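You operate a simulated robot arm through the tools that you are given. There is no shell and no other tool. Be economical: measure what you need, move in short steps, check, and stop when the job is done.

You run a simulated robot arm. Do the job below in one go: nothing can be reset, and whatever is moved stays where it is left.

Task
Put the hundred gram weight with grey ring on top of the one kilo weight with purple ring. Take the small orange plug on the top of the blue mat and put it away on the top of the purple mat. Take the half kilo weight marked out and put it on top of the green sticker dispenser. Turn the dial with three gram marks to 500 g. Press the key marked three on key tester three times. Take the fifty gram weight with blue neck and put it on the disc weight with blue ring. Turn the knob of sealer to 2027. Fetch the wooden box with orange band and set it on the shelf under the steel table. Turn the front knob of number stamper to 3. Do these in any order. Set down upright: half kilo weight marked out, wooden box with orange band.

It is judged by the outcome, as a careful person would: the job done as asked, and still so three seconds after it is handed in. It fails if anything else is knocked over, pushed out of place, dropped, spilled or broken.

Robot
A 7-joint arm with a two-finger parallel gripper on a trunk, on a base that drives. Base frame: it is fixed to the floor where the robot stands at the start and does not move with it; the origin is under the middle of the robot, x ahead of it, y to its left, z up; the surface under the hand at the start is at about z = 0.82. Lengths are in m, angles in degrees, forces in N, time in s.
Its first joint turns from -166.0 to 166.0 degrees. Places, roughly: dial with three gram marks [0.8, 0.6, 0.9]; disc weight with blue ring [3.25, 0, 0.75]; fifty gram weight with blue neck [3, -0.25, 0.75]; front knob of number stamper [2.1, -2, 0.8]; green sticker dispenser [1, 0.25, 0.75]; half kilo weight marked out [0.75, 0, 0.75]; hundred gram weight with grey ring [0.5, 0, 0.75]; key marked three on key tester [2.9, 0, 0.8]; knob of sealer [2.7, -0.4, 0.8]; one kilo weight with purple ring [1, 0.25, 0.75]; shelf under the steel table [1.8, 2.4, 0.4]; small orange plug (3x2x4 cm) [0.7, 0.1, 0.8]; top of the purple mat [0.6, -0.2, 0.8]; wooden box with orange band [3, -1.25, 0.75]. Payload 3.43 kg.
Tool frame: the origin (TCP) lies between the finger pads and is the grasp point; the fingertips stand 0.03 m ahead of it; z points along the fingers, y is the line along which they close. The gripper opens to 0.094 m. The fingers are 0.028 m wide and 0.01 m thick; the gripper's body (0.05 by 0.096 m) begins 0.055 m behind the TCP.
Orientation is told as [roll, pitch, yaw] about the base's x, y, z axes, in that order, counted from this pose: with the fingers straight down and closing along the base's y, the tool's x points along the base's -x, its y along +y and its z along -z.

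Tools
- The arm moves only by the tool arm_command. Its arguments are lists of equal length, an entry for each row: "translation": the shift along the base's x, y, z in m, a list of three; "rot": the turn, a rotation vector about the base's x, y, z in degrees, a list of three. In form: {"translation": [[dx, dy, dz], ...], "rot": [[rx, ry, rz], ...]}. A call has 1 to 10 rows; each row shifts and turns the commanded pose from where the row before left it. "hand" is the opening, from 0 (shut) to 1 (fully open), set as the call begins (left out, the last holds). A row lasts 0.2 s, in which the tool goes at most 0.05 m and 8.6 degrees; a call with a longer step from one row to the next is refused whole, and so is a gripper value outside its range. A pose out of reach is approached as far as the arm can. The call stops where the force on the tool passes 40 N (or 10 N more than at its start, if that is more) or the arm is blocked; 0.2 s more then pass. Each finger travels about 0.045 m/s and halts on what it meets, pressing with about 38 N; the grip force reading is that of the motor and also rises with nothing between the fingers. The clock runs only during rows and for 0.2 s after the last one: add rows that do not move to give the fingers time. The reply holds the time, the measured pose of the TCP, the force on the tool along the base axes, the opening and the grip force, in the units named above and with some noise, with the torque about the TCP (base axes, N m) and any sound that the robot's microphone picked up, and new pictures: "pictures" is both (left out), scene, wrist or none.
- Cameras (640 x 400 px; columns grow to the right, rows downward): "scene" is now at [0.0204, 0.1954, 1.3946]; the picture's right is [-0.36, -0.93, 0.00], its down [-0.48, 0.19, -0.86] and it looks along [0.80, -0.31, -0.52] (base axes); focal length 286 px, centre (320, 200). "wrist" rides on the gripper at [0.076, 0.014, -0.102] in the tool frame; the picture's right is [-0.18, 0.98, 0.00], its down [-0.75, -0.14, -0.64] and it looks along [-0.63, -0.12, 0.77] (tool axes); focal length 243 px, centre (320, 200). There is no depth. A picture from a camera that has moved, and an enlarged one, comes with that camera's place and axes in the base frame and with its lens.
- drive_base(legs): drives the robot by 1 to 6 legs, each [ahead, turn to the left] in m and degrees, along the robot's own axes; the way and the turn of a leg run together, so that a leg with both is an arc; at most 1.5 m and 180 degrees a leg. The arm and the cameras ride along, it lands a little off, and it stops where it bumps. It gives what a move gives, and a new picture of the scene camera.
- pan_tilt(pan, tilt): turns the head with the scene camera to pan (to the left, within 120 degrees either way) and tilt (down, from -29 to 69), counted from straight ahead of the robot. It gives what a move gives, and a new picture of the scene camera.
- close_up(camera, box): a new picture of the part [left, top, right, bottom] of that camera's present view, enlarged. It takes no simulated time.
- close_job(): hands the job in; it is judged then, once.

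Go step by step. Nothing tells you exact positions but the pictures and the camera data: compare them with the known pose of the tool, close in by small moves and look again before you grip or let go. The budget is 207 turns and 260 pictures, counting those below and the enlarged ones. Unless the task says otherwise, let go and move clear before handing in, and close with one line.

The tools are called by a JSON object that holds its "fn" and its "kwargs". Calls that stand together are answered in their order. arm_command: Moves the arm, as the interface text tells. Its arguments: {"type":"object","properties":{"translation":{"type":"array"},"rot":{"type":"array"},"hand":{"type":"number"},"pictures":{"type":"string","enum":["both","scene","wrist","none"]}},"required":["translation","rot"]} The other tools are called the same way: drive_base (legs) drives the base; pan_tilt (pan, tilt) turns the head that bears the scene camera; close_up (camera, box) takes an enlarged picture of a part of a camera's view; close_job () hands the job in.

At the start:

```text
time_s: 0.0
position: [0.6133, 0.1159, 1.2043]
tool_rot: [0.0, -0.1, -0.1]
ft_force: [-1.0, -0.1, -0.3]
ft_torque: [0.01, -0.01, 0.01]
grip_width: 0.094
gripper_force: 0.0
robot x, y, heading: [-0.0022, -0.0057, -0.1]
head pan, tilt: [-21.1, 31.2]
```

scene: 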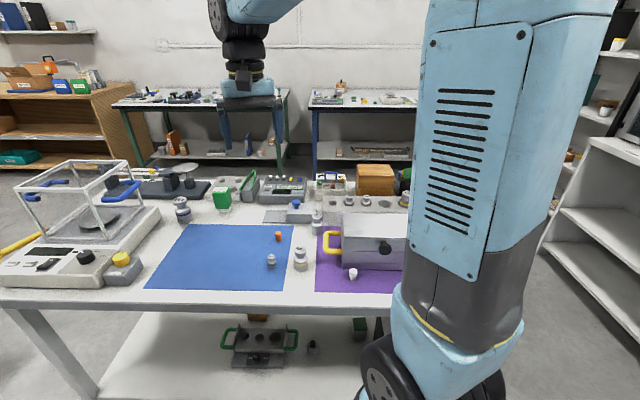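
wrist: 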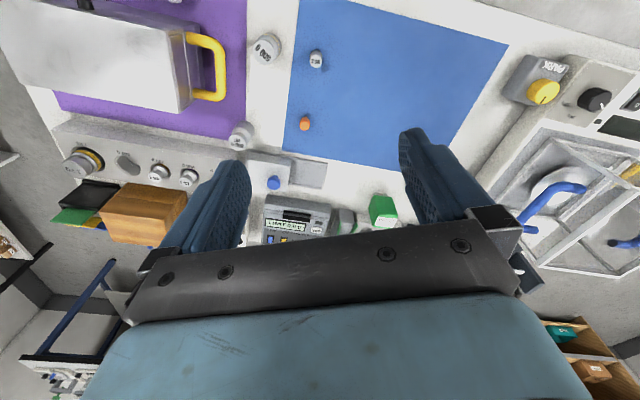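

I see the first table with the blue mat, purple mat, weights and a balance. I'll look closer at the details first.

{"fn": "close_up", "kwargs": {"camera": "scene", "box": [140, 160, 420, 335]}}

{"fn": "close_up", "kwargs": {"camera": "wrist", "box": [40, 0, 400, 225]}}

{"fn": "close_up", "kwargs": {"camera": "scene", "box": [0, 150, 160, 300]}}

```text
2.29 times, centred on (280, 248) of scene
camera zoom: at [0.0204, 0.1954, 1.3946], right [-0.36, -0.93, 0.0], down [-0.48, 0.19, -0.86], along [0.8, -0.31, -0.52], focal length 654 px, centre (411, 91)
```

zoom: 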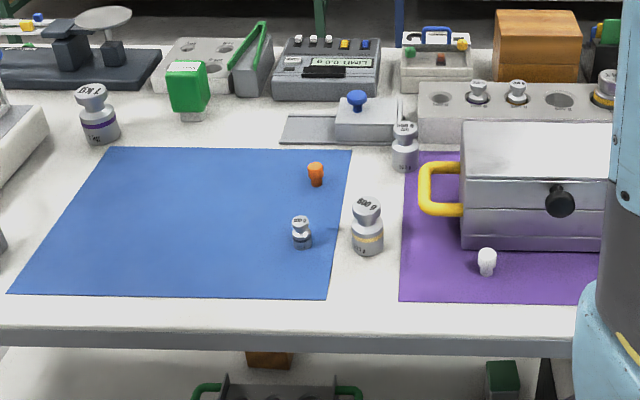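

```text
1.78 times, centred on (220, 112) of wrist
camera zoom: at [0.5379, 0.1302, 1.3077], right [0.19, 0.98, 0.0], down [0.75, -0.14, 0.64], along [0.63, -0.12, -0.77], focal length 431 px, centre (498, 356)
```

zoom: 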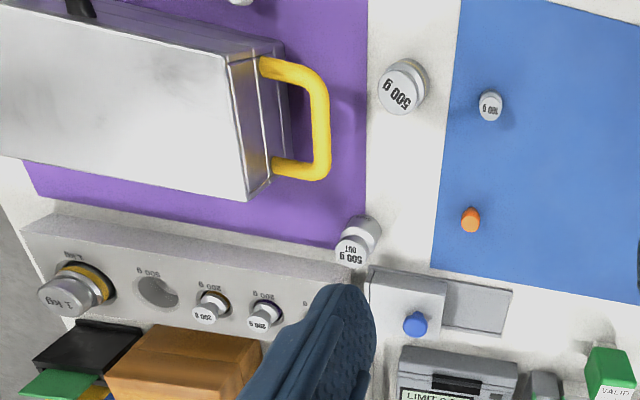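

```text
2.67 times, centred on (80, 225) of scene
camera zoom: at [0.0204, 0.1954, 1.3946], right [-0.36, -0.93, 0.0], down [-0.48, 0.19, -0.86], along [0.8, -0.31, -0.52], focal length 763 px, centre (960, 133)
```

zoom: 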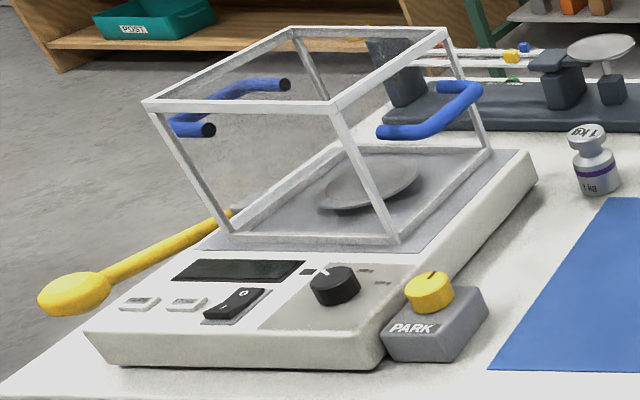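

The plug is at about (0.72, 0.06) on the blue mat, and the table is turned about 26° relative to my frame. I'll come down above the plug to see it closer.

{"fn": "arm_command", "kwargs": {"translation": [[0.0174, -0.0104, -0.0408], [0.0174, -0.0104, -0.0408], [0.0174, -0.0104, -0.0408], [0.0174, -0.0104, -0.0408], [0.0174, -0.0104, -0.0408]], "rot": [[0, 0, 0], [0, 0, 0], [0, 0, 0], [0, 0, 0], [0, 0, 0]], "hand": 0.7, "pictures": "both"}}

```text
time_s: 1.2
position: [0.6988, 0.0621, 1.0027]
tool_rot: [0.0, 0.0, -0.1]
ft_force: [-0.7, 0.1, 0.5]
ft_torque: [0.0, -0.03, 0.01]
grip_width: 0.0656
gripper_force: 0.0
robot x, y, heading: [0.0042, -0.0102, -0.0]
head pan, tilt: [-21.1, 31.2]
camera scene: at [0.0198, 0.1954, 1.3946], right [-0.36, -0.93, 0.0], down [-0.48, 0.19, -0.86], along [0.8, -0.31, -0.52], focal length 286 px, centre (320, 200)
camera wrist: at [0.6237, 0.0772, 1.1044], right [0.19, 0.98, 0.0], down [0.75, -0.14, 0.64], along [0.63, -0.12, -0.77], focal length 243 px, centre (320, 200)
```

scene: 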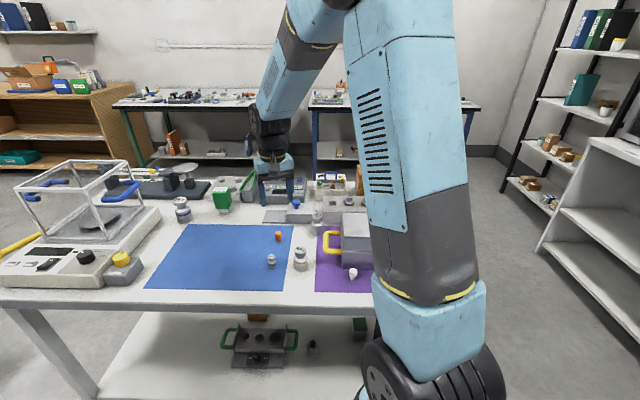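
wrist: 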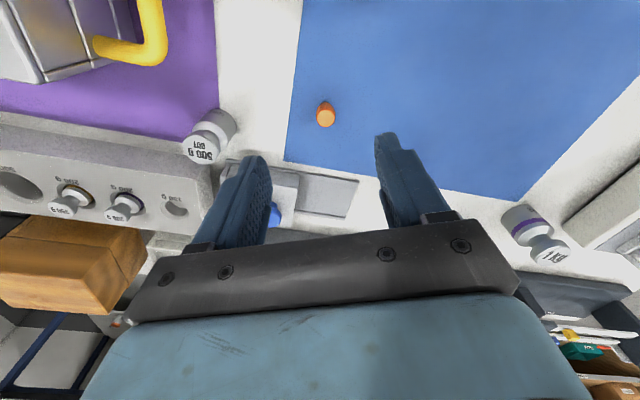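

The plug works out at (0.722, 0.064). I'll descend around it and close.

{"fn": "arm_command", "kwargs": {"translation": [[0.0237, 0.0015, -0.03], [0, 0, -0.045], [0, 0, -0.035]], "rot": [[0, 0, 0], [0, 0, 0], [0, 0, 0]], "pictures": "wrist"}}

```text
time_s: 2.0
position: [0.7237, 0.0649, 0.8916]
tool_rot: [0.0, 0.0, -0.1]
ft_force: [-0.6, 0.4, 0.6]
ft_torque: [0.01, -0.02, -0.01]
grip_width: 0.0657
gripper_force: 0.0
robot x, y, heading: [-0.0042, -0.004, 0.1]
head pan, tilt: [-21.1, 31.2]
camera wrist: at [0.649, 0.0795, 0.9942], right [0.19, 0.98, 0.0], down [0.75, -0.14, 0.64], along [0.63, -0.12, -0.77], focal length 243 px, centre (320, 200)
```

wrist: 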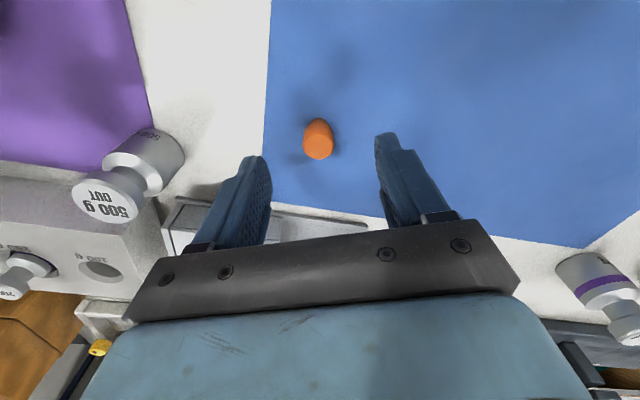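

{"fn": "arm_command", "kwargs": {"translation": [[-0.003, 0.0, -0.03]], "rot": [[0, 0, 0]], "pictures": "none"}}

{"fn": "arm_command", "kwargs": {"translation": [[0, 0, 0], [0, 0, 0], [0, 0, 0], [0, 0, 0]], "rot": [[0, 0, 0], [0, 0, 0], [0, 0, 0], [0, 0, 0]], "hand": 0, "pictures": "none"}}

{"fn": "arm_command", "kwargs": {"translation": [[0, 0, 0.04], [0, 0, 0.04]], "rot": [[0, 0, 0], [0, 0, 0]], "pictures": "wrist"}}

```text
time_s: 2.4
position: [0.7215, 0.0661, 0.8615]
tool_rot: [0.1, 0.0, -0.1]
ft_force: [-0.7, -0.1, 0.1]
ft_torque: [0.0, 0.02, -0.01]
grip_width: 0.0656
gripper_force: 0.0
robot x, y, heading: [-0.0068, -0.0061, 0.0]
head pan, tilt: [-21.1, 31.2]
```

```text
time_s: 3.4
position: [0.7213, 0.0649, 0.8621]
tool_rot: [0.1, 0.0, -0.1]
ft_force: [-0.4, -0.3, 0.3]
ft_torque: [-0.01, -0.02, 0.0]
grip_width: 0.0184
gripper_force: 37.0
robot x, y, heading: [-0.0043, -0.0048, 0.1]
head pan, tilt: [-21.1, 31.2]
```

```text
time_s: 4.0
position: [0.7205, 0.064, 0.9431]
tool_rot: [0.0, 0.1, -0.1]
ft_force: [0.1, 0.9, -0.8]
ft_torque: [0.04, 0.02, -0.03]
grip_width: 0.0181
gripper_force: 38.1
robot x, y, heading: [-0.0026, -0.0056, -0.2]
head pan, tilt: [-21.1, 31.2]
camera wrist: at [0.6457, 0.0795, 1.0449], right [0.19, 0.98, 0.0], down [0.75, -0.14, 0.64], along [0.63, -0.12, -0.77], focal length 243 px, centre (320, 200)
```

wrist: 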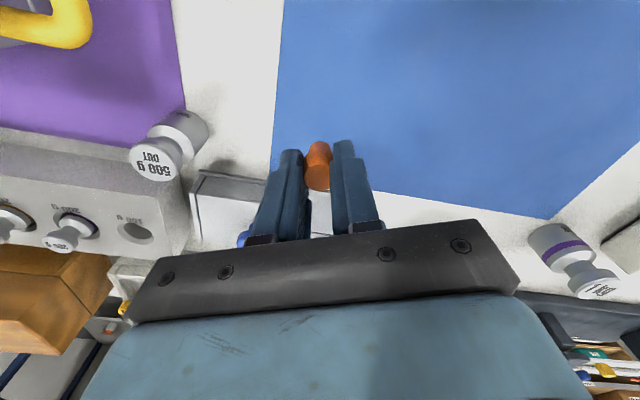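

Plug held. Now carrying it over to the front-left corner of the purple mat.

{"fn": "arm_command", "kwargs": {"translation": [[0, 0, 0.045], [-0.043, -0.02, 0], [-0.043, -0.02, 0], [-0.043, -0.02, 0], [-0.043, -0.02, 0]], "rot": [[0, 0, 0], [0, 0, 0], [0, 0, 0], [0, 0, 0], [0, 0, 0]], "pictures": "both"}}

```text
time_s: 5.2
position: [0.5503, -0.0158, 0.9873]
tool_rot: [0.0, 0.2, -0.1]
ft_force: [1.5, 0.3, -0.6]
ft_torque: [-0.04, 0.03, 0.0]
grip_width: 0.0181
gripper_force: 37.6
robot x, y, heading: [-0.0038, -0.0078, -0.2]
head pan, tilt: [-21.1, 31.2]
camera scene: at [0.0211, 0.1955, 1.3946], right [-0.36, -0.93, 0.0], down [-0.48, 0.19, -0.86], along [0.8, -0.31, -0.52], focal length 286 px, centre (320, 200)
camera wrist: at [0.4737, -0.0007, 1.0903], right [0.19, 0.98, 0.0], down [0.75, -0.14, 0.64], along [0.63, -0.12, -0.77], focal length 243 px, centre (320, 200)
```

scene: 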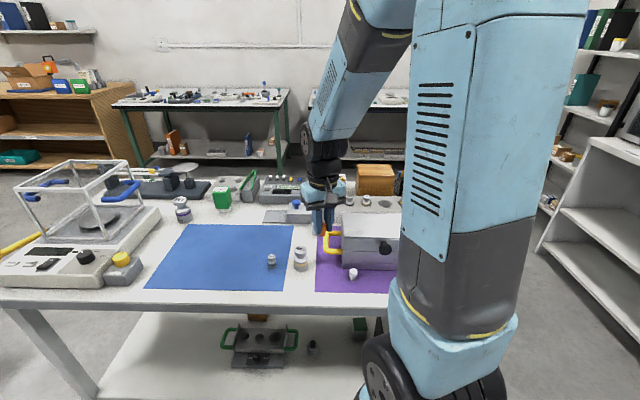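
wrist: 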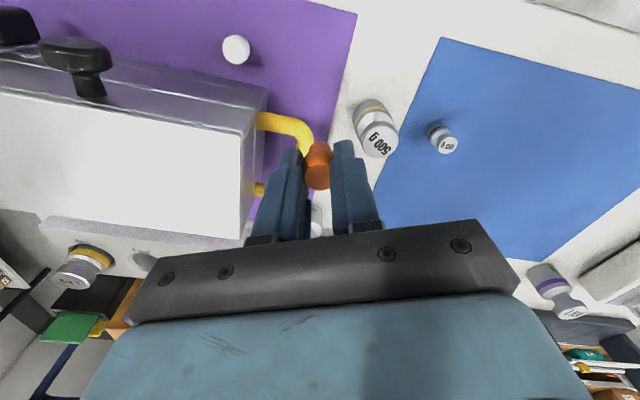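

Target spot is (0.518, −0.012), clear of the box handle and the white plug. Lowering in steps.

{"fn": "arm_command", "kwargs": {"translation": [[-0.032, 0.004, -0.01], [0, 0, -0.045], [0, 0, -0.045]], "rot": [[0, 0, 0], [0, 0, 0], [0, 0, 0]], "pictures": "wrist"}}

```text
time_s: 6.0
position: [0.516, -0.0091, 0.8887]
tool_rot: [-0.1, 0.0, -0.1]
ft_force: [-0.4, 0.2, 0.2]
ft_torque: [0.01, -0.09, 0.0]
grip_width: 0.0179
gripper_force: 37.5
robot x, y, heading: [-0.0035, -0.0094, -0.1]
head pan, tilt: [-21.1, 31.2]
camera wrist: at [0.4402, 0.0041, 0.9901], right [0.19, 0.98, 0.0], down [0.75, -0.14, 0.64], along [0.63, -0.12, -0.77], focal length 243 px, centre (320, 200)
```

wrist: 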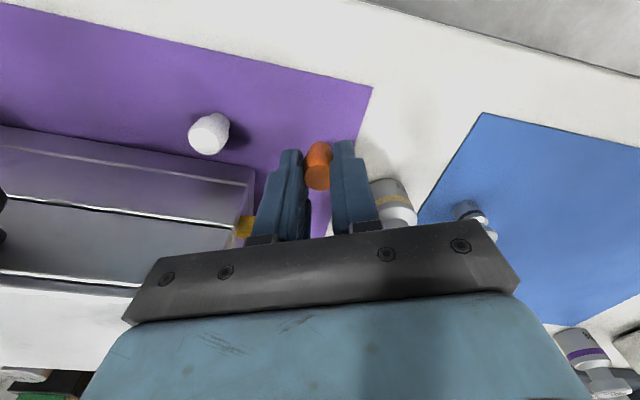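

{"fn": "arm_command", "kwargs": {"translation": [[0, -0.004, -0.024]], "rot": [[0, 0, 0]], "pictures": "none"}}

{"fn": "arm_command", "kwargs": {"translation": [[0, 0, 0], [0, 0, 0]], "rot": [[0, 0, 0], [0, 0, 0]], "hand": 0.4, "pictures": "none"}}

{"fn": "arm_command", "kwargs": {"translation": [[0, 0, 0.03], [0, 0, 0.045], [0, 0, 0.045]], "rot": [[0, 0, 0], [0, 0, 0], [0, 0, 0]], "pictures": "wrist"}}

```text
time_s: 6.4
position: [0.518, -0.0149, 0.8635]
tool_rot: [0.0, 0.0, -0.1]
ft_force: [-0.4, -0.8, 0.0]
ft_torque: [0.02, -0.01, 0.01]
grip_width: 0.0179
gripper_force: 37.6
robot x, y, heading: [-0.0019, -0.0068, -0.1]
head pan, tilt: [-21.1, 31.2]
```

```text
time_s: 7.0
position: [0.5169, -0.0148, 0.8632]
tool_rot: [0.0, -0.1, -0.1]
ft_force: [-1.2, 0.1, -0.3]
ft_torque: [0.01, 0.01, 0.0]
grip_width: 0.0376
gripper_force: 0.1
robot x, y, heading: [-0.0035, -0.0072, 0.4]
head pan, tilt: [-21.1, 31.2]
```

```text
time_s: 7.8
position: [0.517, -0.0139, 0.9821]
tool_rot: [0.0, 0.1, -0.1]
ft_force: [0.1, 0.4, 0.7]
ft_torque: [-0.01, 0.04, 0.0]
grip_width: 0.0375
gripper_force: 0.1
robot x, y, heading: [-0.0056, -0.0054, -0.0]
head pan, tilt: [-21.1, 31.2]
camera wrist: at [0.4412, -0.0004, 1.085], right [0.19, 0.98, 0.0], down [0.75, -0.14, 0.64], along [0.63, -0.12, -0.77], focal length 243 px, centre (320, 200)
```

wrist: 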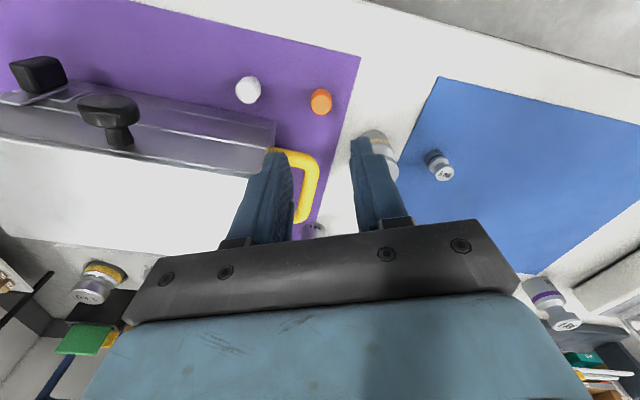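

The plug stands on the purple mat. I'll raise the arm and drive ahead 8 cm so the kilo weight and dispenser come into reach.

{"fn": "arm_command", "kwargs": {"translation": [[0.02, 0.02, 0.04], [0.02, 0.02, 0.04], [0.02, 0.02, 0.04]], "rot": [[0, 0, 0], [0, 0, 0], [0, 0, 0]], "hand": 0.6, "pictures": "none"}}

{"fn": "drive_base", "kwargs": {"legs": [[0.08, 0]]}}

```text
time_s: 8.6
position: [0.5771, 0.0455, 1.1025]
tool_rot: [0.0, 0.0, -0.2]
ft_force: [0.7, -1.1, 0.2]
ft_torque: [0.02, 0.02, -0.02]
grip_width: 0.0564
gripper_force: 0.0
robot x, y, heading: [-0.0034, -0.0077, -0.2]
head pan, tilt: [-21.1, 31.2]
```

```text
time_s: 9.7
position: [0.6201, 0.0412, 1.1042]
tool_rot: [0.1, -0.1, -0.8]
ft_force: [0.2, -0.2, -0.8]
ft_torque: [-0.01, 0.02, -0.01]
grip_width: 0.0565
gripper_force: 0.0
robot x, y, heading: [0.0394, 0.001, -1.3]
head pan, tilt: [-21.1, 31.2]
stopped in leg 1: the robot was blocked; the commanded pose is now the measured one
camera scene: at [0.0681, 0.2007, 1.3946], right [-0.38, -0.92, 0.0], down [-0.48, 0.2, -0.86], along [0.79, -0.33, -0.52], focal length 286 px, centre (320, 200)
```

scene: 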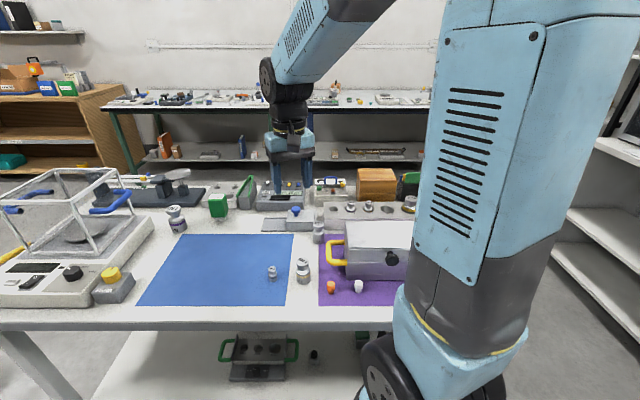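

The base stopped against the table after 4 cm, which should suffice. Next the 100 g weight: I'll hover above it for a look.

{"fn": "arm_command", "kwargs": {"translation": [[-0.003, 0.022, -0.04], [-0.003, 0.022, -0.04], [-0.002, 0.023, -0.04]], "rot": [[0, 0, 0], [0, 0, 0], [0, 0, 0]], "pictures": "wrist"}}

{"fn": "close_up", "kwargs": {"camera": "scene", "box": [140, 180, 340, 305]}}

```text
time_s: 10.5
position: [0.6117, 0.1089, 0.9845]
tool_rot: [-0.1, -0.1, -0.9]
ft_force: [-0.4, 0.1, 1.5]
ft_torque: [0.01, -0.05, 0.01]
grip_width: 0.0563
gripper_force: 0.1
robot x, y, heading: [0.0369, -0.0013, -1.2]
head pan, tilt: [-21.1, 31.2]
camera wrist: at [0.5366, 0.1234, 1.0865], right [0.2, 0.98, 0.0], down [0.75, -0.15, 0.64], along [0.63, -0.13, -0.77], focal length 243 px, centre (320, 200)
```

wrist: 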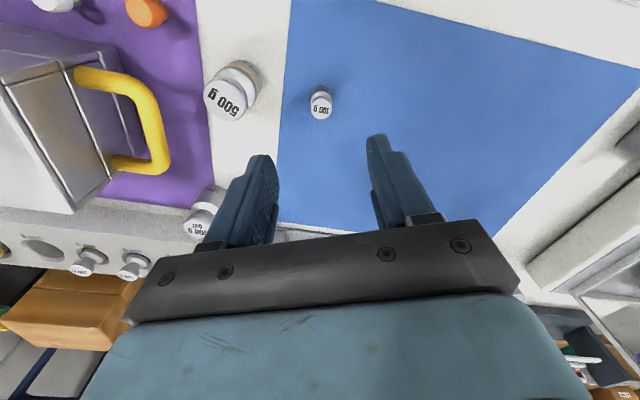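

```text
3.20 times, centred on (240, 242) of scene
camera zoom: at [0.0677, 0.2005, 1.3946], right [-0.38, -0.92, 0.0], down [-0.48, 0.2, -0.86], along [0.79, -0.33, -0.52], focal length 916 px, centre (576, 64)
```

zoom: 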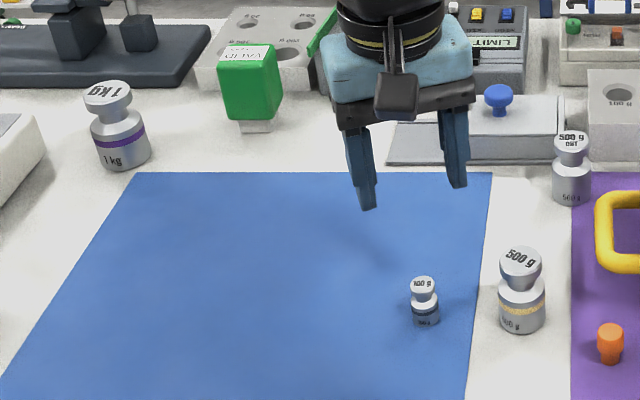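

The 100 g weight is at (0.608, 0.109). I'll descend with the tips about 15 mm above its base, and grip.

{"fn": "arm_command", "kwargs": {"translation": [[-0.003, 0.0, -0.04], [0, 0, -0.04], [0, 0, -0.039]], "rot": [[0, 0, 0], [0, 0, 0], [0, 0, 0]], "pictures": "wrist"}}

{"fn": "close_up", "kwargs": {"camera": "scene", "box": [220, 220, 320, 300]}}

```text
time_s: 11.3
position: [0.6103, 0.1078, 0.8653]
tool_rot: [0.0, -0.1, -0.9]
ft_force: [0.1, -0.5, -0.3]
ft_torque: [0.04, -0.02, -0.01]
grip_width: 0.0564
gripper_force: 0.0
robot x, y, heading: [0.0381, 0.0007, -1.0]
head pan, tilt: [-21.1, 31.2]
camera wrist: at [0.5338, 0.1233, 0.9674], right [0.2, 0.98, 0.0], down [0.75, -0.15, 0.64], along [0.63, -0.13, -0.77], focal length 243 px, centre (320, 200)
```

wrist: 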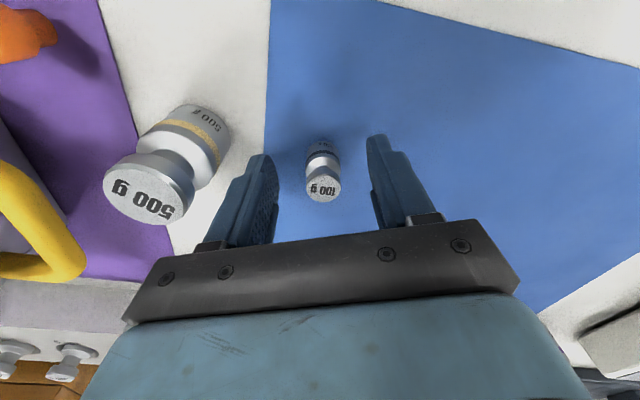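

```text
5.00 times, centred on (270, 260) of scene
camera zoom: at [0.0677, 0.2006, 1.3946], right [-0.38, -0.92, 0.0], down [-0.48, 0.2, -0.86], along [0.79, -0.33, -0.52], focal length 1430 px, centre (570, -100)
```

zoom: 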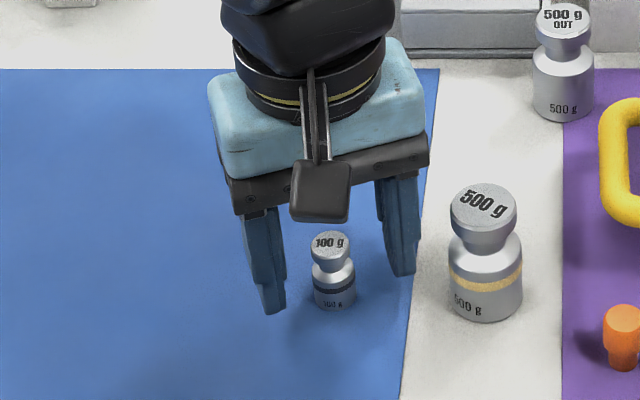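

{"fn": "arm_command", "kwargs": {"translation": [[0, 0, 0], [0, 0, 0], [0, 0, 0], [0, 0, 0]], "rot": [[0, 0, 0], [0, 0, 0], [0, 0, 0], [0, 0, 0]], "hand": 0, "pictures": "none"}}

{"fn": "arm_command", "kwargs": {"translation": [[0, 0, 0.045], [0, 0, 0.045], [0, 0, 0.045]], "rot": [[0, 0, 0], [0, 0, 0], [0, 0, 0]], "pictures": "wrist"}}

```text
time_s: 12.3
position: [0.6089, 0.1082, 0.8657]
tool_rot: [0.0, 0.0, -0.9]
ft_force: [0.7, 0.3, 0.1]
ft_torque: [0.01, -0.02, 0.0]
grip_width: 0.0203
gripper_force: 38.2
robot x, y, heading: [0.0403, -0.002, -1.4]
head pan, tilt: [-21.1, 31.2]
```

```text
time_s: 13.1
position: [0.6068, 0.107, 1.0004]
tool_rot: [0.0, 0.0, -0.9]
ft_force: [0.1, 0.4, -0.9]
ft_torque: [-0.03, 0.01, -0.01]
grip_width: 0.0207
gripper_force: 38.0
robot x, y, heading: [0.0425, -0.0018, -1.6]
head pan, tilt: [-21.1, 31.2]
camera wrist: at [0.5323, 0.1223, 1.1021], right [0.2, 0.98, 0.0], down [0.75, -0.15, 0.64], along [0.63, -0.13, -0.77], focal length 243 px, centre (320, 200)
```

wrist: 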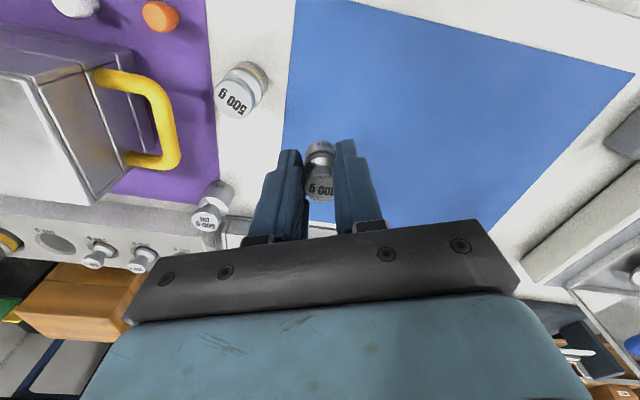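

Weight held. Carrying it high toward the kilo weight at about (0.955, 0.344).

{"fn": "arm_command", "kwargs": {"translation": [[0.0355, 0.0252, 0.004], [0.0355, 0.0252, 0.004], [0.0355, 0.0252, 0.004], [0.0355, 0.0252, 0.004], [0.0355, 0.0252, 0.004], [0.0355, 0.0252, 0.004], [0.0355, 0.0252, 0.004], [0.0355, 0.0252, 0.004], [0.0355, 0.0252, 0.0]], "rot": [[0, 0, 0], [0, 0, 0], [0, 0, 0], [0, 0, 0], [0, 0, 0], [0, 0, 0], [0, 0, 0], [0, 0, 0], [0, 0, 0]], "pictures": "wrist"}}

{"fn": "close_up", "kwargs": {"camera": "scene", "box": [130, 150, 250, 250]}}

```text
time_s: 15.1
position: [0.9298, 0.3348, 1.0315]
tool_rot: [0.0, 0.0, -1.0]
ft_force: [0.7, -0.2, -0.4]
ft_torque: [0.04, -0.01, 0.0]
grip_width: 0.0208
gripper_force: 38.0
robot x, y, heading: [0.0373, -0.0021, -1.4]
head pan, tilt: [-21.1, 31.2]
camera wrist: at [0.8547, 0.3503, 1.1338], right [0.2, 0.98, 0.0], down [0.75, -0.15, 0.64], along [0.63, -0.13, -0.77], focal length 243 px, centre (320, 200)
```

wrist: 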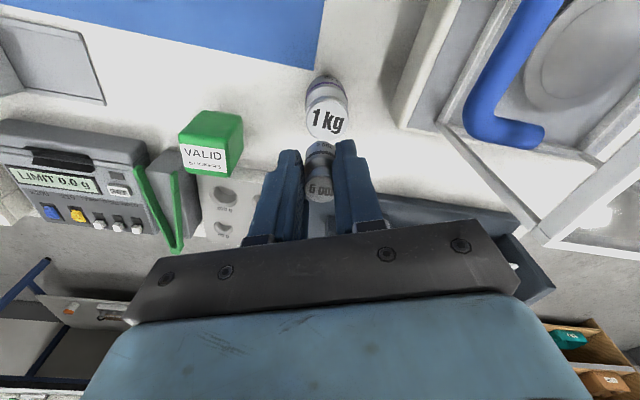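

```text
4.00 times, centred on (190, 200) of scene
camera zoom: at [0.0681, 0.2005, 1.3946], right [-0.38, -0.92, 0.0], down [-0.48, 0.2, -0.86], along [0.79, -0.33, -0.52], focal length 1144 px, centre (840, 200)
```

zoom: 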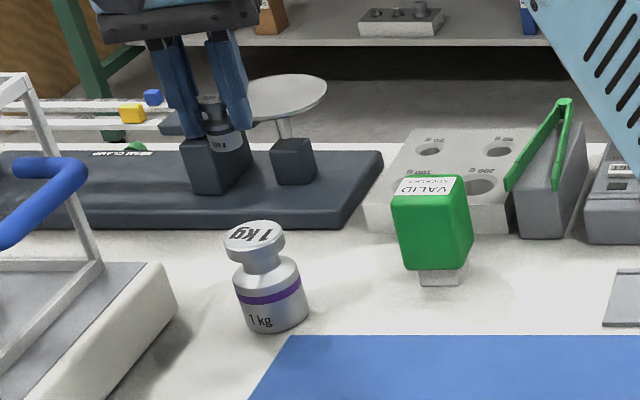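

The kilo weight's top works out at (0.947, 0.338, 0.898). I'll align over it and stop about 2 cm above to check.

{"fn": "arm_command", "kwargs": {"translation": [[0.017, 0.003, -0.02], [0, 0, -0.04]], "rot": [[0, 0, 0], [0, 0, 0]], "pictures": "wrist"}}

{"fn": "close_up", "kwargs": {"camera": "scene", "box": [140, 170, 220, 240]}}

{"fn": "close_up", "kwargs": {"camera": "wrist", "box": [260, 100, 400, 220]}}

```text
time_s: 15.7
position: [0.9455, 0.3377, 0.9729]
tool_rot: [0.0, -0.2, -0.9]
ft_force: [-0.9, -0.6, -0.9]
ft_torque: [-0.03, -0.01, 0.01]
grip_width: 0.0207
gripper_force: 37.5
robot x, y, heading: [0.0398, -0.0013, -1.4]
head pan, tilt: [-21.1, 31.2]
camera wrist: at [0.8699, 0.3533, 1.0747], right [0.2, 0.98, 0.0], down [0.75, -0.15, 0.64], along [0.63, -0.13, -0.77], focal length 243 px, centre (320, 200)
```

wrist: 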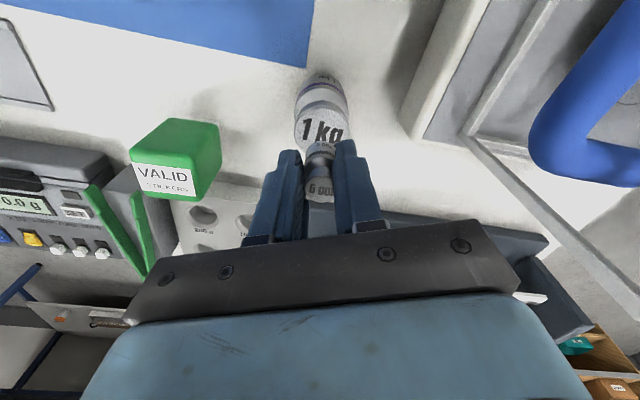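

```text
5.71 times, centred on (180, 205) of scene
camera zoom: at [0.0681, 0.2006, 1.3946], right [-0.38, -0.92, 0.0], down [-0.48, 0.2, -0.86], along [0.79, -0.33, -0.52], focal length 1635 px, centre (1120, 171)
```

zoom: 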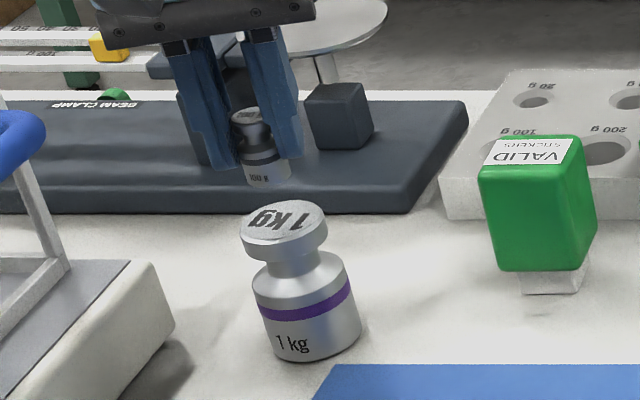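

```text
3.33 times, centred on (330, 160) of wrist
camera zoom: at [0.8699, 0.3533, 1.0747], right [0.2, 0.98, 0.0], down [0.75, -0.15, 0.64], along [0.63, -0.13, -0.77], focal length 809 px, centre (287, 333)
```

zoom: 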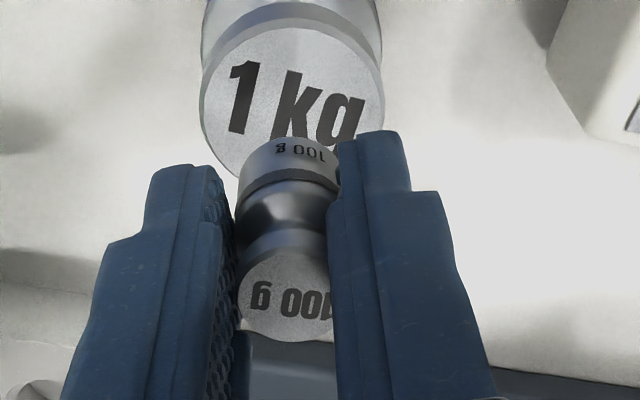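

Alignment agrees within a few mm. Lowering until contact.

{"fn": "arm_command", "kwargs": {"translation": [[0.001, 0.001, -0.018], [0, 0, -0.005]], "rot": [[0, 0, 0], [0, 0, 0]], "pictures": "none"}}

{"fn": "close_up", "kwargs": {"camera": "wrist", "box": [260, 100, 400, 220]}}

{"fn": "close_up", "kwargs": {"camera": "scene", "box": [140, 170, 220, 240]}}

```text
time_s: 16.3
position: [0.9464, 0.3391, 0.9471]
tool_rot: [0.0, 0.0, -0.9]
ft_force: [0.0, 0.5, 0.0]
ft_torque: [-0.03, 0.0, 0.02]
grip_width: 0.0206
gripper_force: 37.8
robot x, y, heading: [0.0412, -0.0015, -1.5]
head pan, tilt: [-21.1, 31.2]
```

```text
3.33 times, centred on (330, 160) of wrist
camera zoom: at [0.8711, 0.354, 1.0502], right [0.2, 0.98, 0.0], down [0.75, -0.15, 0.64], along [0.63, -0.13, -0.77], focal length 809 px, centre (287, 333)
```

zoom: 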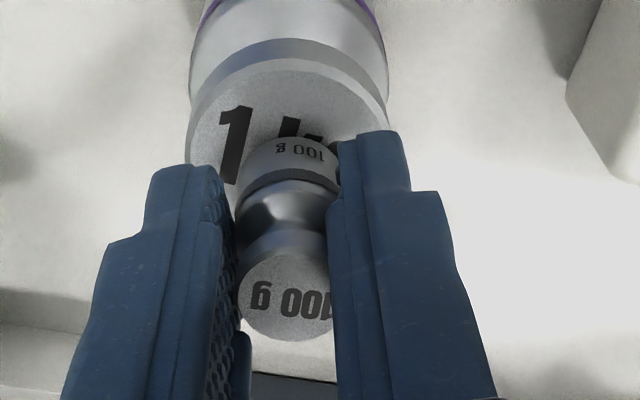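

```text
5.71 times, centred on (180, 205) of scene
camera zoom: at [0.0684, 0.2008, 1.3946], right [-0.38, -0.92, 0.0], down [-0.48, 0.2, -0.86], along [0.79, -0.33, -0.52], focal length 1635 px, centre (1120, 171)
```

zoom: 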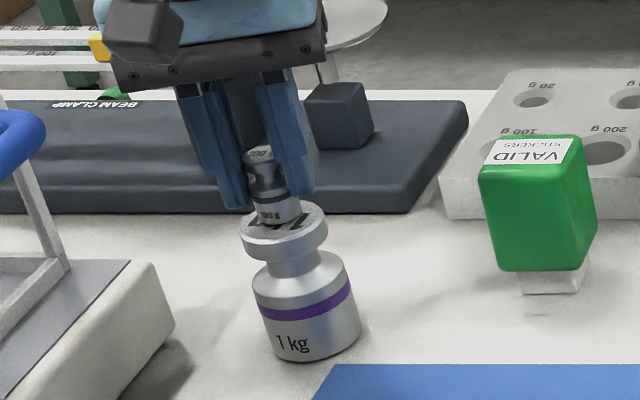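

{"fn": "arm_command", "kwargs": {"translation": [[-0.001, -0.001, -0.003], [0, 0, -0.002], [0, 0, -0.002], [0, 0, -0.001]], "rot": [[0, 0, 0], [0, 0, 0], [0, 0, 0], [0, 0, 0]], "pictures": "none"}}

{"fn": "close_up", "kwargs": {"camera": "scene", "box": [140, 170, 220, 240]}}

```text
time_s: 17.5
position: [0.9476, 0.3378, 0.9441]
tool_rot: [0.1, -0.4, -0.9]
ft_force: [0.6, 0.3, 6.0]
ft_torque: [0.0, -0.02, 0.04]
grip_width: 0.0207
gripper_force: 37.4
robot x, y, heading: [0.042, -0.0032, -1.5]
head pan, tilt: [-21.1, 31.2]
stopped in row 4: the force on the tool passed its limit at 41 N (the readings are from after the stop); the commanded pose is now the measured one
```

```text
5.71 times, centred on (180, 205) of scene
camera zoom: at [0.0682, 0.2007, 1.3946], right [-0.38, -0.92, 0.0], down [-0.48, 0.2, -0.86], along [0.79, -0.33, -0.52], focal length 1635 px, centre (1120, 171)
```

zoom: 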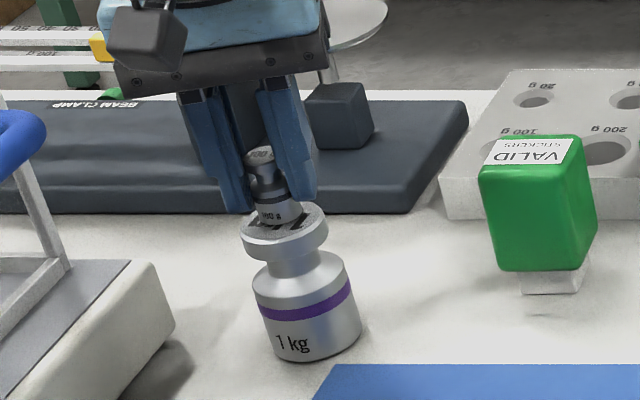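

{"fn": "close_up", "kwargs": {"camera": "scene", "box": [160, 185, 200, 215]}}

{"fn": "close_up", "kwargs": {"camera": "wrist", "box": [280, 90, 380, 190]}}

```text
13.33 times, centred on (180, 200) of scene
camera zoom: at [0.0682, 0.2007, 1.3946], right [-0.38, -0.92, 0.0], down [-0.48, 0.2, -0.86], along [0.79, -0.33, -0.52], focal length 3814 px, centre (2187, 200)
```

zoom: 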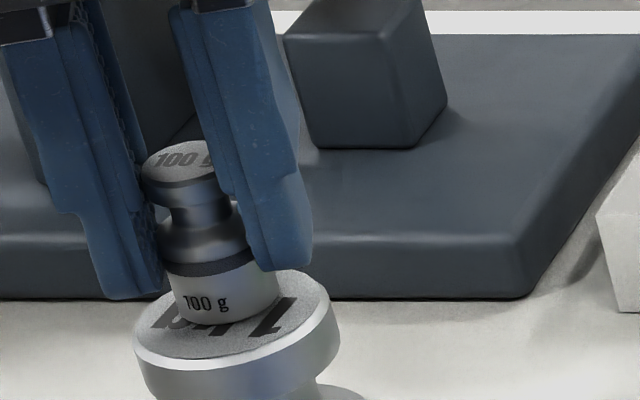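

```text
4.00 times, centred on (330, 140) of wrist
camera zoom: at [0.8706, 0.3535, 1.0463], right [0.2, 0.98, 0.0], down [0.75, -0.15, 0.65], along [0.63, -0.13, -0.76], focal length 970 px, centre (280, 440)
```

zoom: 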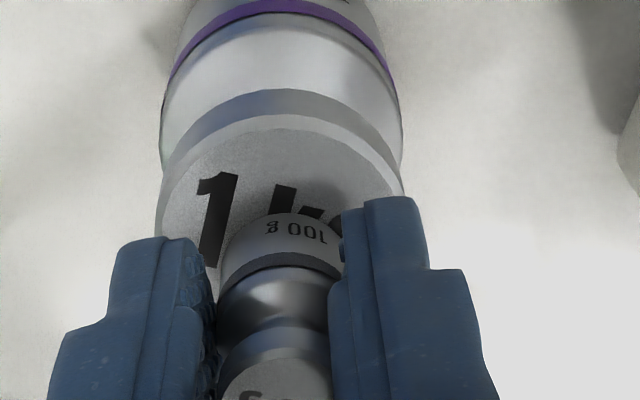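

It rests on the disc but about 8 mm off centre to the rear. I'll lift slightly, recentre, set down and release.

{"fn": "arm_command", "kwargs": {"translation": [[0, 0, 0.006], [-0.007, -0.003, 0], [0, 0, -0.004], [0, 0, -0.0015]], "rot": [[0, 0, 0], [0, 0, 0], [0, 0, 0], [0, 0, 0]], "pictures": "none"}}

{"fn": "close_up", "kwargs": {"camera": "scene", "box": [160, 185, 200, 215]}}

```text
time_s: 18.5
position: [0.9396, 0.3343, 0.9438]
tool_rot: [0.1, -0.4, -0.9]
ft_force: [-0.6, -1.1, 2.4]
ft_torque: [-0.08, 0.07, -0.02]
grip_width: 0.0206
gripper_force: 37.6
robot x, y, heading: [0.0383, -0.0037, -1.4]
head pan, tilt: [-21.1, 31.2]
```

```text
13.33 times, centred on (180, 200) of scene
camera zoom: at [0.0683, 0.2007, 1.3946], right [-0.38, -0.92, 0.0], down [-0.48, 0.2, -0.86], along [0.79, -0.33, -0.52], focal length 3814 px, centre (2187, 200)
```

zoom: 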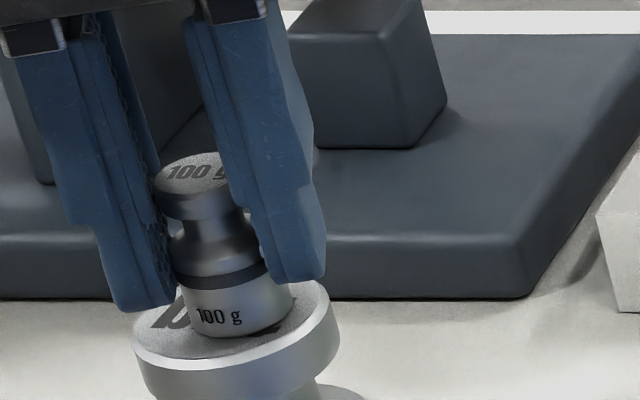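

Centred nicely. Releasing and rising.

{"fn": "arm_command", "kwargs": {"translation": [[0, 0, 0], [0, 0, 0]], "rot": [[0, 0, 0], [0, 0, 0]], "hand": 0.45, "pictures": "none"}}

{"fn": "arm_command", "kwargs": {"translation": [[0, 0, 0.03], [0, 0, 0.045], [0, 0, 0.045]], "rot": [[0, 0, 0], [0, 0.4, 0], [0, 0, 0]], "pictures": "scene"}}

{"fn": "close_up", "kwargs": {"camera": "wrist", "box": [100, 60, 420, 260]}}

```text
time_s: 19.1
position: [0.9398, 0.3349, 0.944]
tool_rot: [0.1, -0.2, -0.8]
ft_force: [0.6, -0.4, 0.4]
ft_torque: [0.01, -0.01, 0.0]
grip_width: 0.0422
gripper_force: 0.0
robot x, y, heading: [0.0374, -0.0029, -1.6]
head pan, tilt: [-21.1, 31.2]
```

```text
time_s: 19.9
position: [0.9406, 0.3361, 1.0637]
tool_rot: [0.1, 0.1, -0.9]
ft_force: [-0.2, -0.2, -1.1]
ft_torque: [0.01, -0.01, -0.01]
grip_width: 0.0422
gripper_force: 0.0
robot x, y, heading: [0.0396, -0.0022, -1.6]
head pan, tilt: [-21.1, 31.2]
camera scene: at [0.0687, 0.2009, 1.3946], right [-0.38, -0.92, 0.0], down [-0.48, 0.2, -0.86], along [0.79, -0.33, -0.52], focal length 286 px, centre (320, 200)
```

scene: 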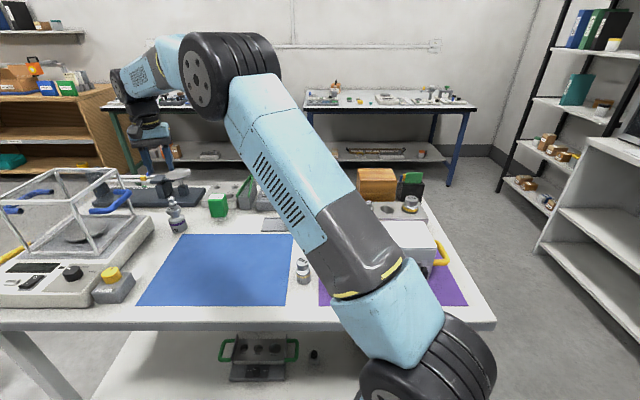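

```text
2.00 times, centred on (260, 160) of wrist
camera zoom: at [0.8647, 0.3513, 1.1662], right [0.2, 0.98, 0.0], down [0.75, -0.15, 0.64], along [0.63, -0.13, -0.77], focal length 485 px, centre (440, 280)
```

zoom: 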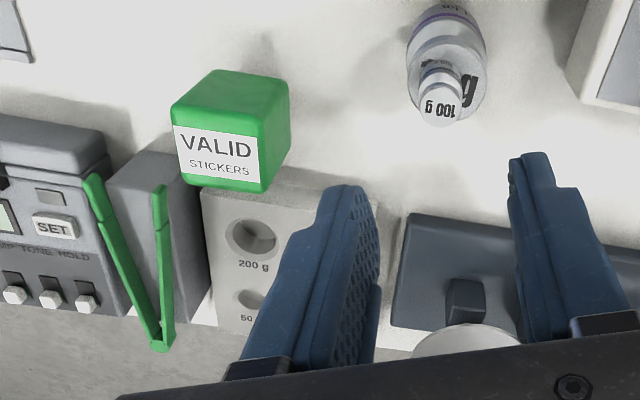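

The 100 g sits on the kilo weight. The dispenser's top is at about (0.959, 0.202, 0.91). Next: hover over the OUT weight.

{"fn": "arm_command", "kwargs": {"translation": [[-0.023, -0.04, -0.001], [-0.023, -0.04, -0.001], [-0.023, -0.04, -0.001], [-0.023, -0.04, -0.001], [-0.023, -0.04, -0.001], [-0.023, -0.04, -0.001], [-0.023, -0.04, -0.001], [-0.023, -0.04, -0.001], [-0.023, -0.04, -0.001], [-0.023, -0.04, -0.001]], "rot": [[0, 0, 0], [0, 0, 0], [0, 0, 0], [0, 0, 0], [0, 0, 0], [0, 0, 0], [0, 0, 0], [0, 0, 0], [0, 0, 0], [0, 0, 0]], "pictures": "wrist", "hand": 0.8}}

{"fn": "close_up", "kwargs": {"camera": "scene", "box": [270, 180, 370, 250]}}

```text
time_s: 22.1
position: [0.7096, -0.064, 1.0545]
tool_rot: [0.1, 0.1, -0.9]
ft_force: [0.6, 0.8, -0.6]
ft_torque: [-0.02, 0.01, -0.01]
grip_width: 0.0753
gripper_force: 0.1
robot x, y, heading: [0.0351, -0.0009, -1.3]
head pan, tilt: [-21.1, 31.2]
camera wrist: at [0.6346, -0.0492, 1.1568], right [0.2, 0.98, 0.0], down [0.75, -0.15, 0.64], along [0.63, -0.13, -0.77], focal length 243 px, centre (320, 200)
```

wrist: 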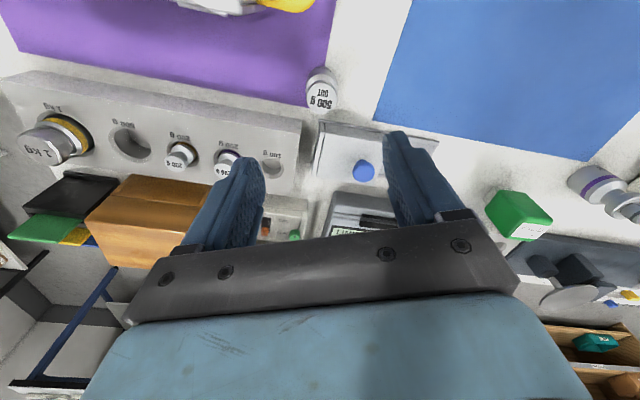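

```text
5.71 times, centred on (320, 215) of scene
camera zoom: at [0.0684, 0.2011, 1.3945], right [-0.38, -0.92, 0.0], down [-0.48, 0.2, -0.86], along [0.79, -0.33, -0.52], focal length 1635 px, centre (320, 114)
```

zoom: 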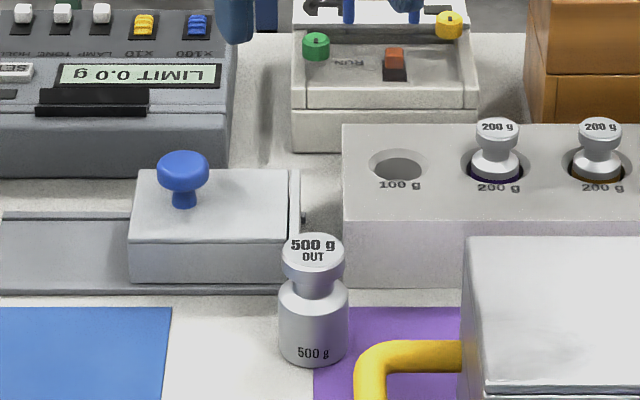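

The OUT weight stands at about (0.714, −0.063), top at z≈0.89. Descending in steps.

{"fn": "arm_command", "kwargs": {"translation": [[0.004, 0.001, -0.045], [0, 0, -0.045], [0, 0, -0.03]], "rot": [[0, 0, 0], [0, 0, 0], [0, 0, 0]], "pictures": "wrist"}}

```text
time_s: 22.9
position: [0.7135, -0.0643, 0.9343]
tool_rot: [0.2, 0.0, -0.9]
ft_force: [-0.3, -0.2, 0.4]
ft_torque: [-0.03, -0.01, -0.05]
grip_width: 0.0749
gripper_force: 0.0
robot x, y, heading: [0.0416, -0.004, -1.4]
head pan, tilt: [-21.1, 31.2]
camera wrist: at [0.6386, -0.0485, 1.0363], right [0.2, 0.98, 0.0], down [0.75, -0.15, 0.64], along [0.63, -0.13, -0.77], focal length 243 px, centre (320, 200)
```

wrist: 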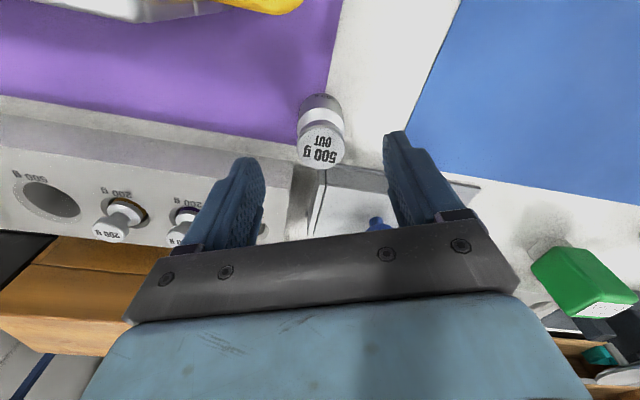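

{"fn": "arm_command", "kwargs": {"translation": [[0, 0, -0.04], [0, 0, -0.029], [0, 0, 0]], "rot": [[0, 0, 0], [0, 0, 0], [0, 0, 0]], "pictures": "none"}}

{"fn": "arm_command", "kwargs": {"translation": [[0, 0, 0], [0, 0, 0], [0, 0, 0], [0, 0, 0]], "rot": [[0, 0, 0], [0, 0, 0], [0, 0, 0], [0, 0, 0]], "hand": 0, "pictures": "none"}}

{"fn": "arm_command", "kwargs": {"translation": [[0, 0, 0.045], [0, 0, 0.045], [0, 0, 0.045], [0, 0, 0.045]], "rot": [[0, 0, 0], [0, 0, 0], [0, 0, 0], [0, 0, 0]], "pictures": "wrist"}}

```text
time_s: 23.7
position: [0.7133, -0.0636, 0.8648]
tool_rot: [0.1, 0.1, -1.0]
ft_force: [0.1, 0.4, 0.1]
ft_torque: [0.02, -0.01, -0.02]
grip_width: 0.0749
gripper_force: 0.0
robot x, y, heading: [0.0403, -0.0019, -1.3]
head pan, tilt: [-21.1, 31.2]
```

```text
time_s: 24.7
position: [0.7143, -0.0634, 0.8653]
tool_rot: [0.1, 0.1, -0.9]
ft_force: [0.0, -0.3, 0.3]
ft_torque: [-0.08, 0.01, 0.0]
grip_width: 0.037
gripper_force: 38.2
robot x, y, heading: [0.0394, 0.0006, -1.4]
head pan, tilt: [-21.1, 31.2]
```

```text
time_s: 25.7
position: [0.7133, -0.0638, 1.0444]
tool_rot: [0.1, 0.1, -0.9]
ft_force: [0.0, 0.2, -5.4]
ft_torque: [0.03, 0.04, -0.02]
grip_width: 0.0372
gripper_force: 38.5
robot x, y, heading: [0.0417, -0.0006, -1.2]
head pan, tilt: [-21.1, 31.2]
camera wrist: at [0.6383, -0.0484, 1.1478], right [0.2, 0.98, 0.0], down [0.75, -0.15, 0.64], along [0.63, -0.13, -0.77], focal length 243 px, centre (320, 200)
```

wrist: 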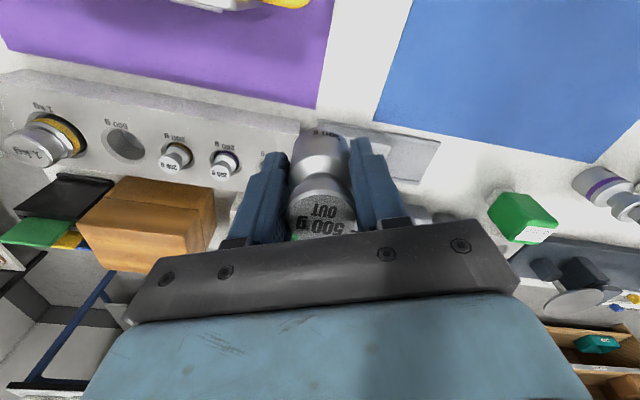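

Held upright. Carrying it to above the dispenser.

{"fn": "arm_command", "kwargs": {"translation": [[0.0275, 0.0325, 0.0], [0.0275, 0.0325, 0.0], [0.0275, 0.0325, 0.0], [0.0275, 0.0325, 0.0], [0.0275, 0.0325, 0.0], [0.0275, 0.0325, 0.0], [0.0275, 0.0325, 0.0], [0.0275, 0.0325, 0.0]], "rot": [[0, 0, 0], [0, 0, 0], [0, 0, 0], [0, 0, 0], [0, 0, 0], [0, 0, 0], [0, 0, 0], [0, 0, 0]], "pictures": "wrist"}}

{"fn": "close_up", "kwargs": {"camera": "scene", "box": [180, 150, 260, 220]}}

{"fn": "close_up", "kwargs": {"camera": "wrist", "box": [240, 60, 400, 180]}}

```text
time_s: 27.5
position: [0.9339, 0.1952, 1.0465]
tool_rot: [0.0, 0.0, -0.9]
ft_force: [-0.1, -1.8, -3.4]
ft_torque: [0.01, 0.02, 0.03]
grip_width: 0.037
gripper_force: 38.1
robot x, y, heading: [0.037, -0.0012, -1.4]
head pan, tilt: [-21.1, 31.2]
camera wrist: at [0.8587, 0.2108, 1.1488], right [0.2, 0.98, 0.0], down [0.75, -0.15, 0.64], along [0.63, -0.13, -0.77], focal length 243 px, centre (320, 200)
```

wrist: 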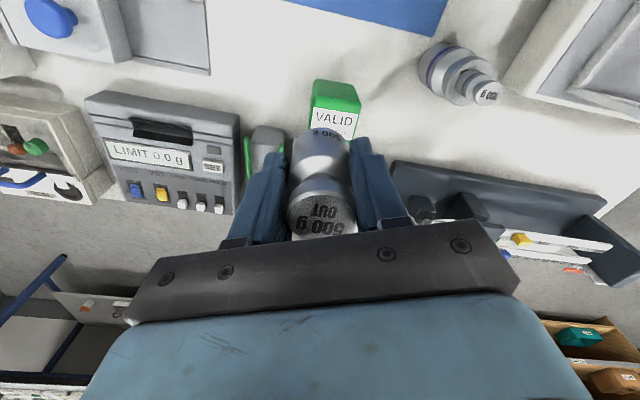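

```text
5.71 times, centred on (220, 185) of scene
camera zoom: at [0.0684, 0.2005, 1.3946], right [-0.38, -0.92, 0.0], down [-0.48, 0.2, -0.86], along [0.79, -0.33, -0.52], focal length 1635 px, centre (891, 286)
```

zoom: 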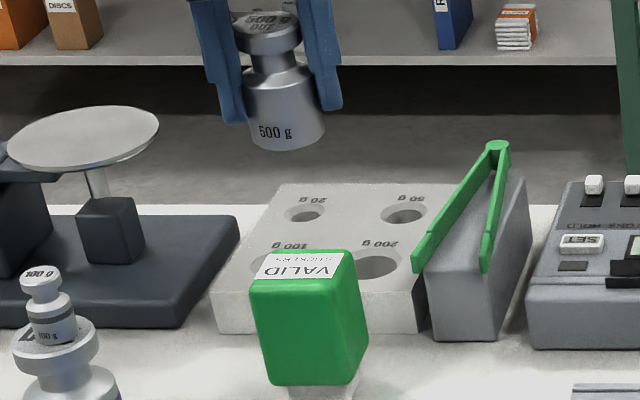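

```text
3.33 times, centred on (320, 120) of wrist
camera zoom: at [0.8587, 0.2108, 1.1488], right [0.2, 0.98, 0.0], down [0.75, -0.15, 0.64], along [0.63, -0.13, -0.77], focal length 809 px, centre (320, 467)
```

zoom: 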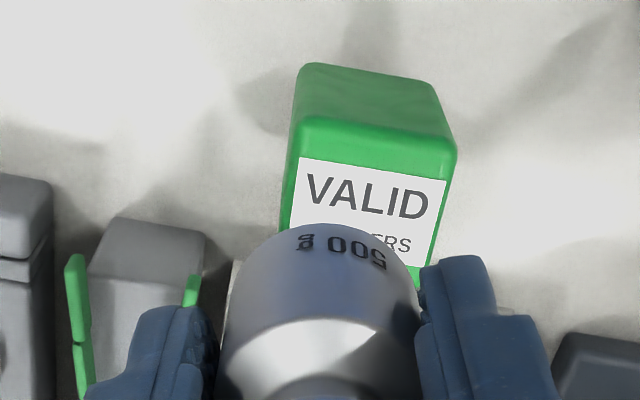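

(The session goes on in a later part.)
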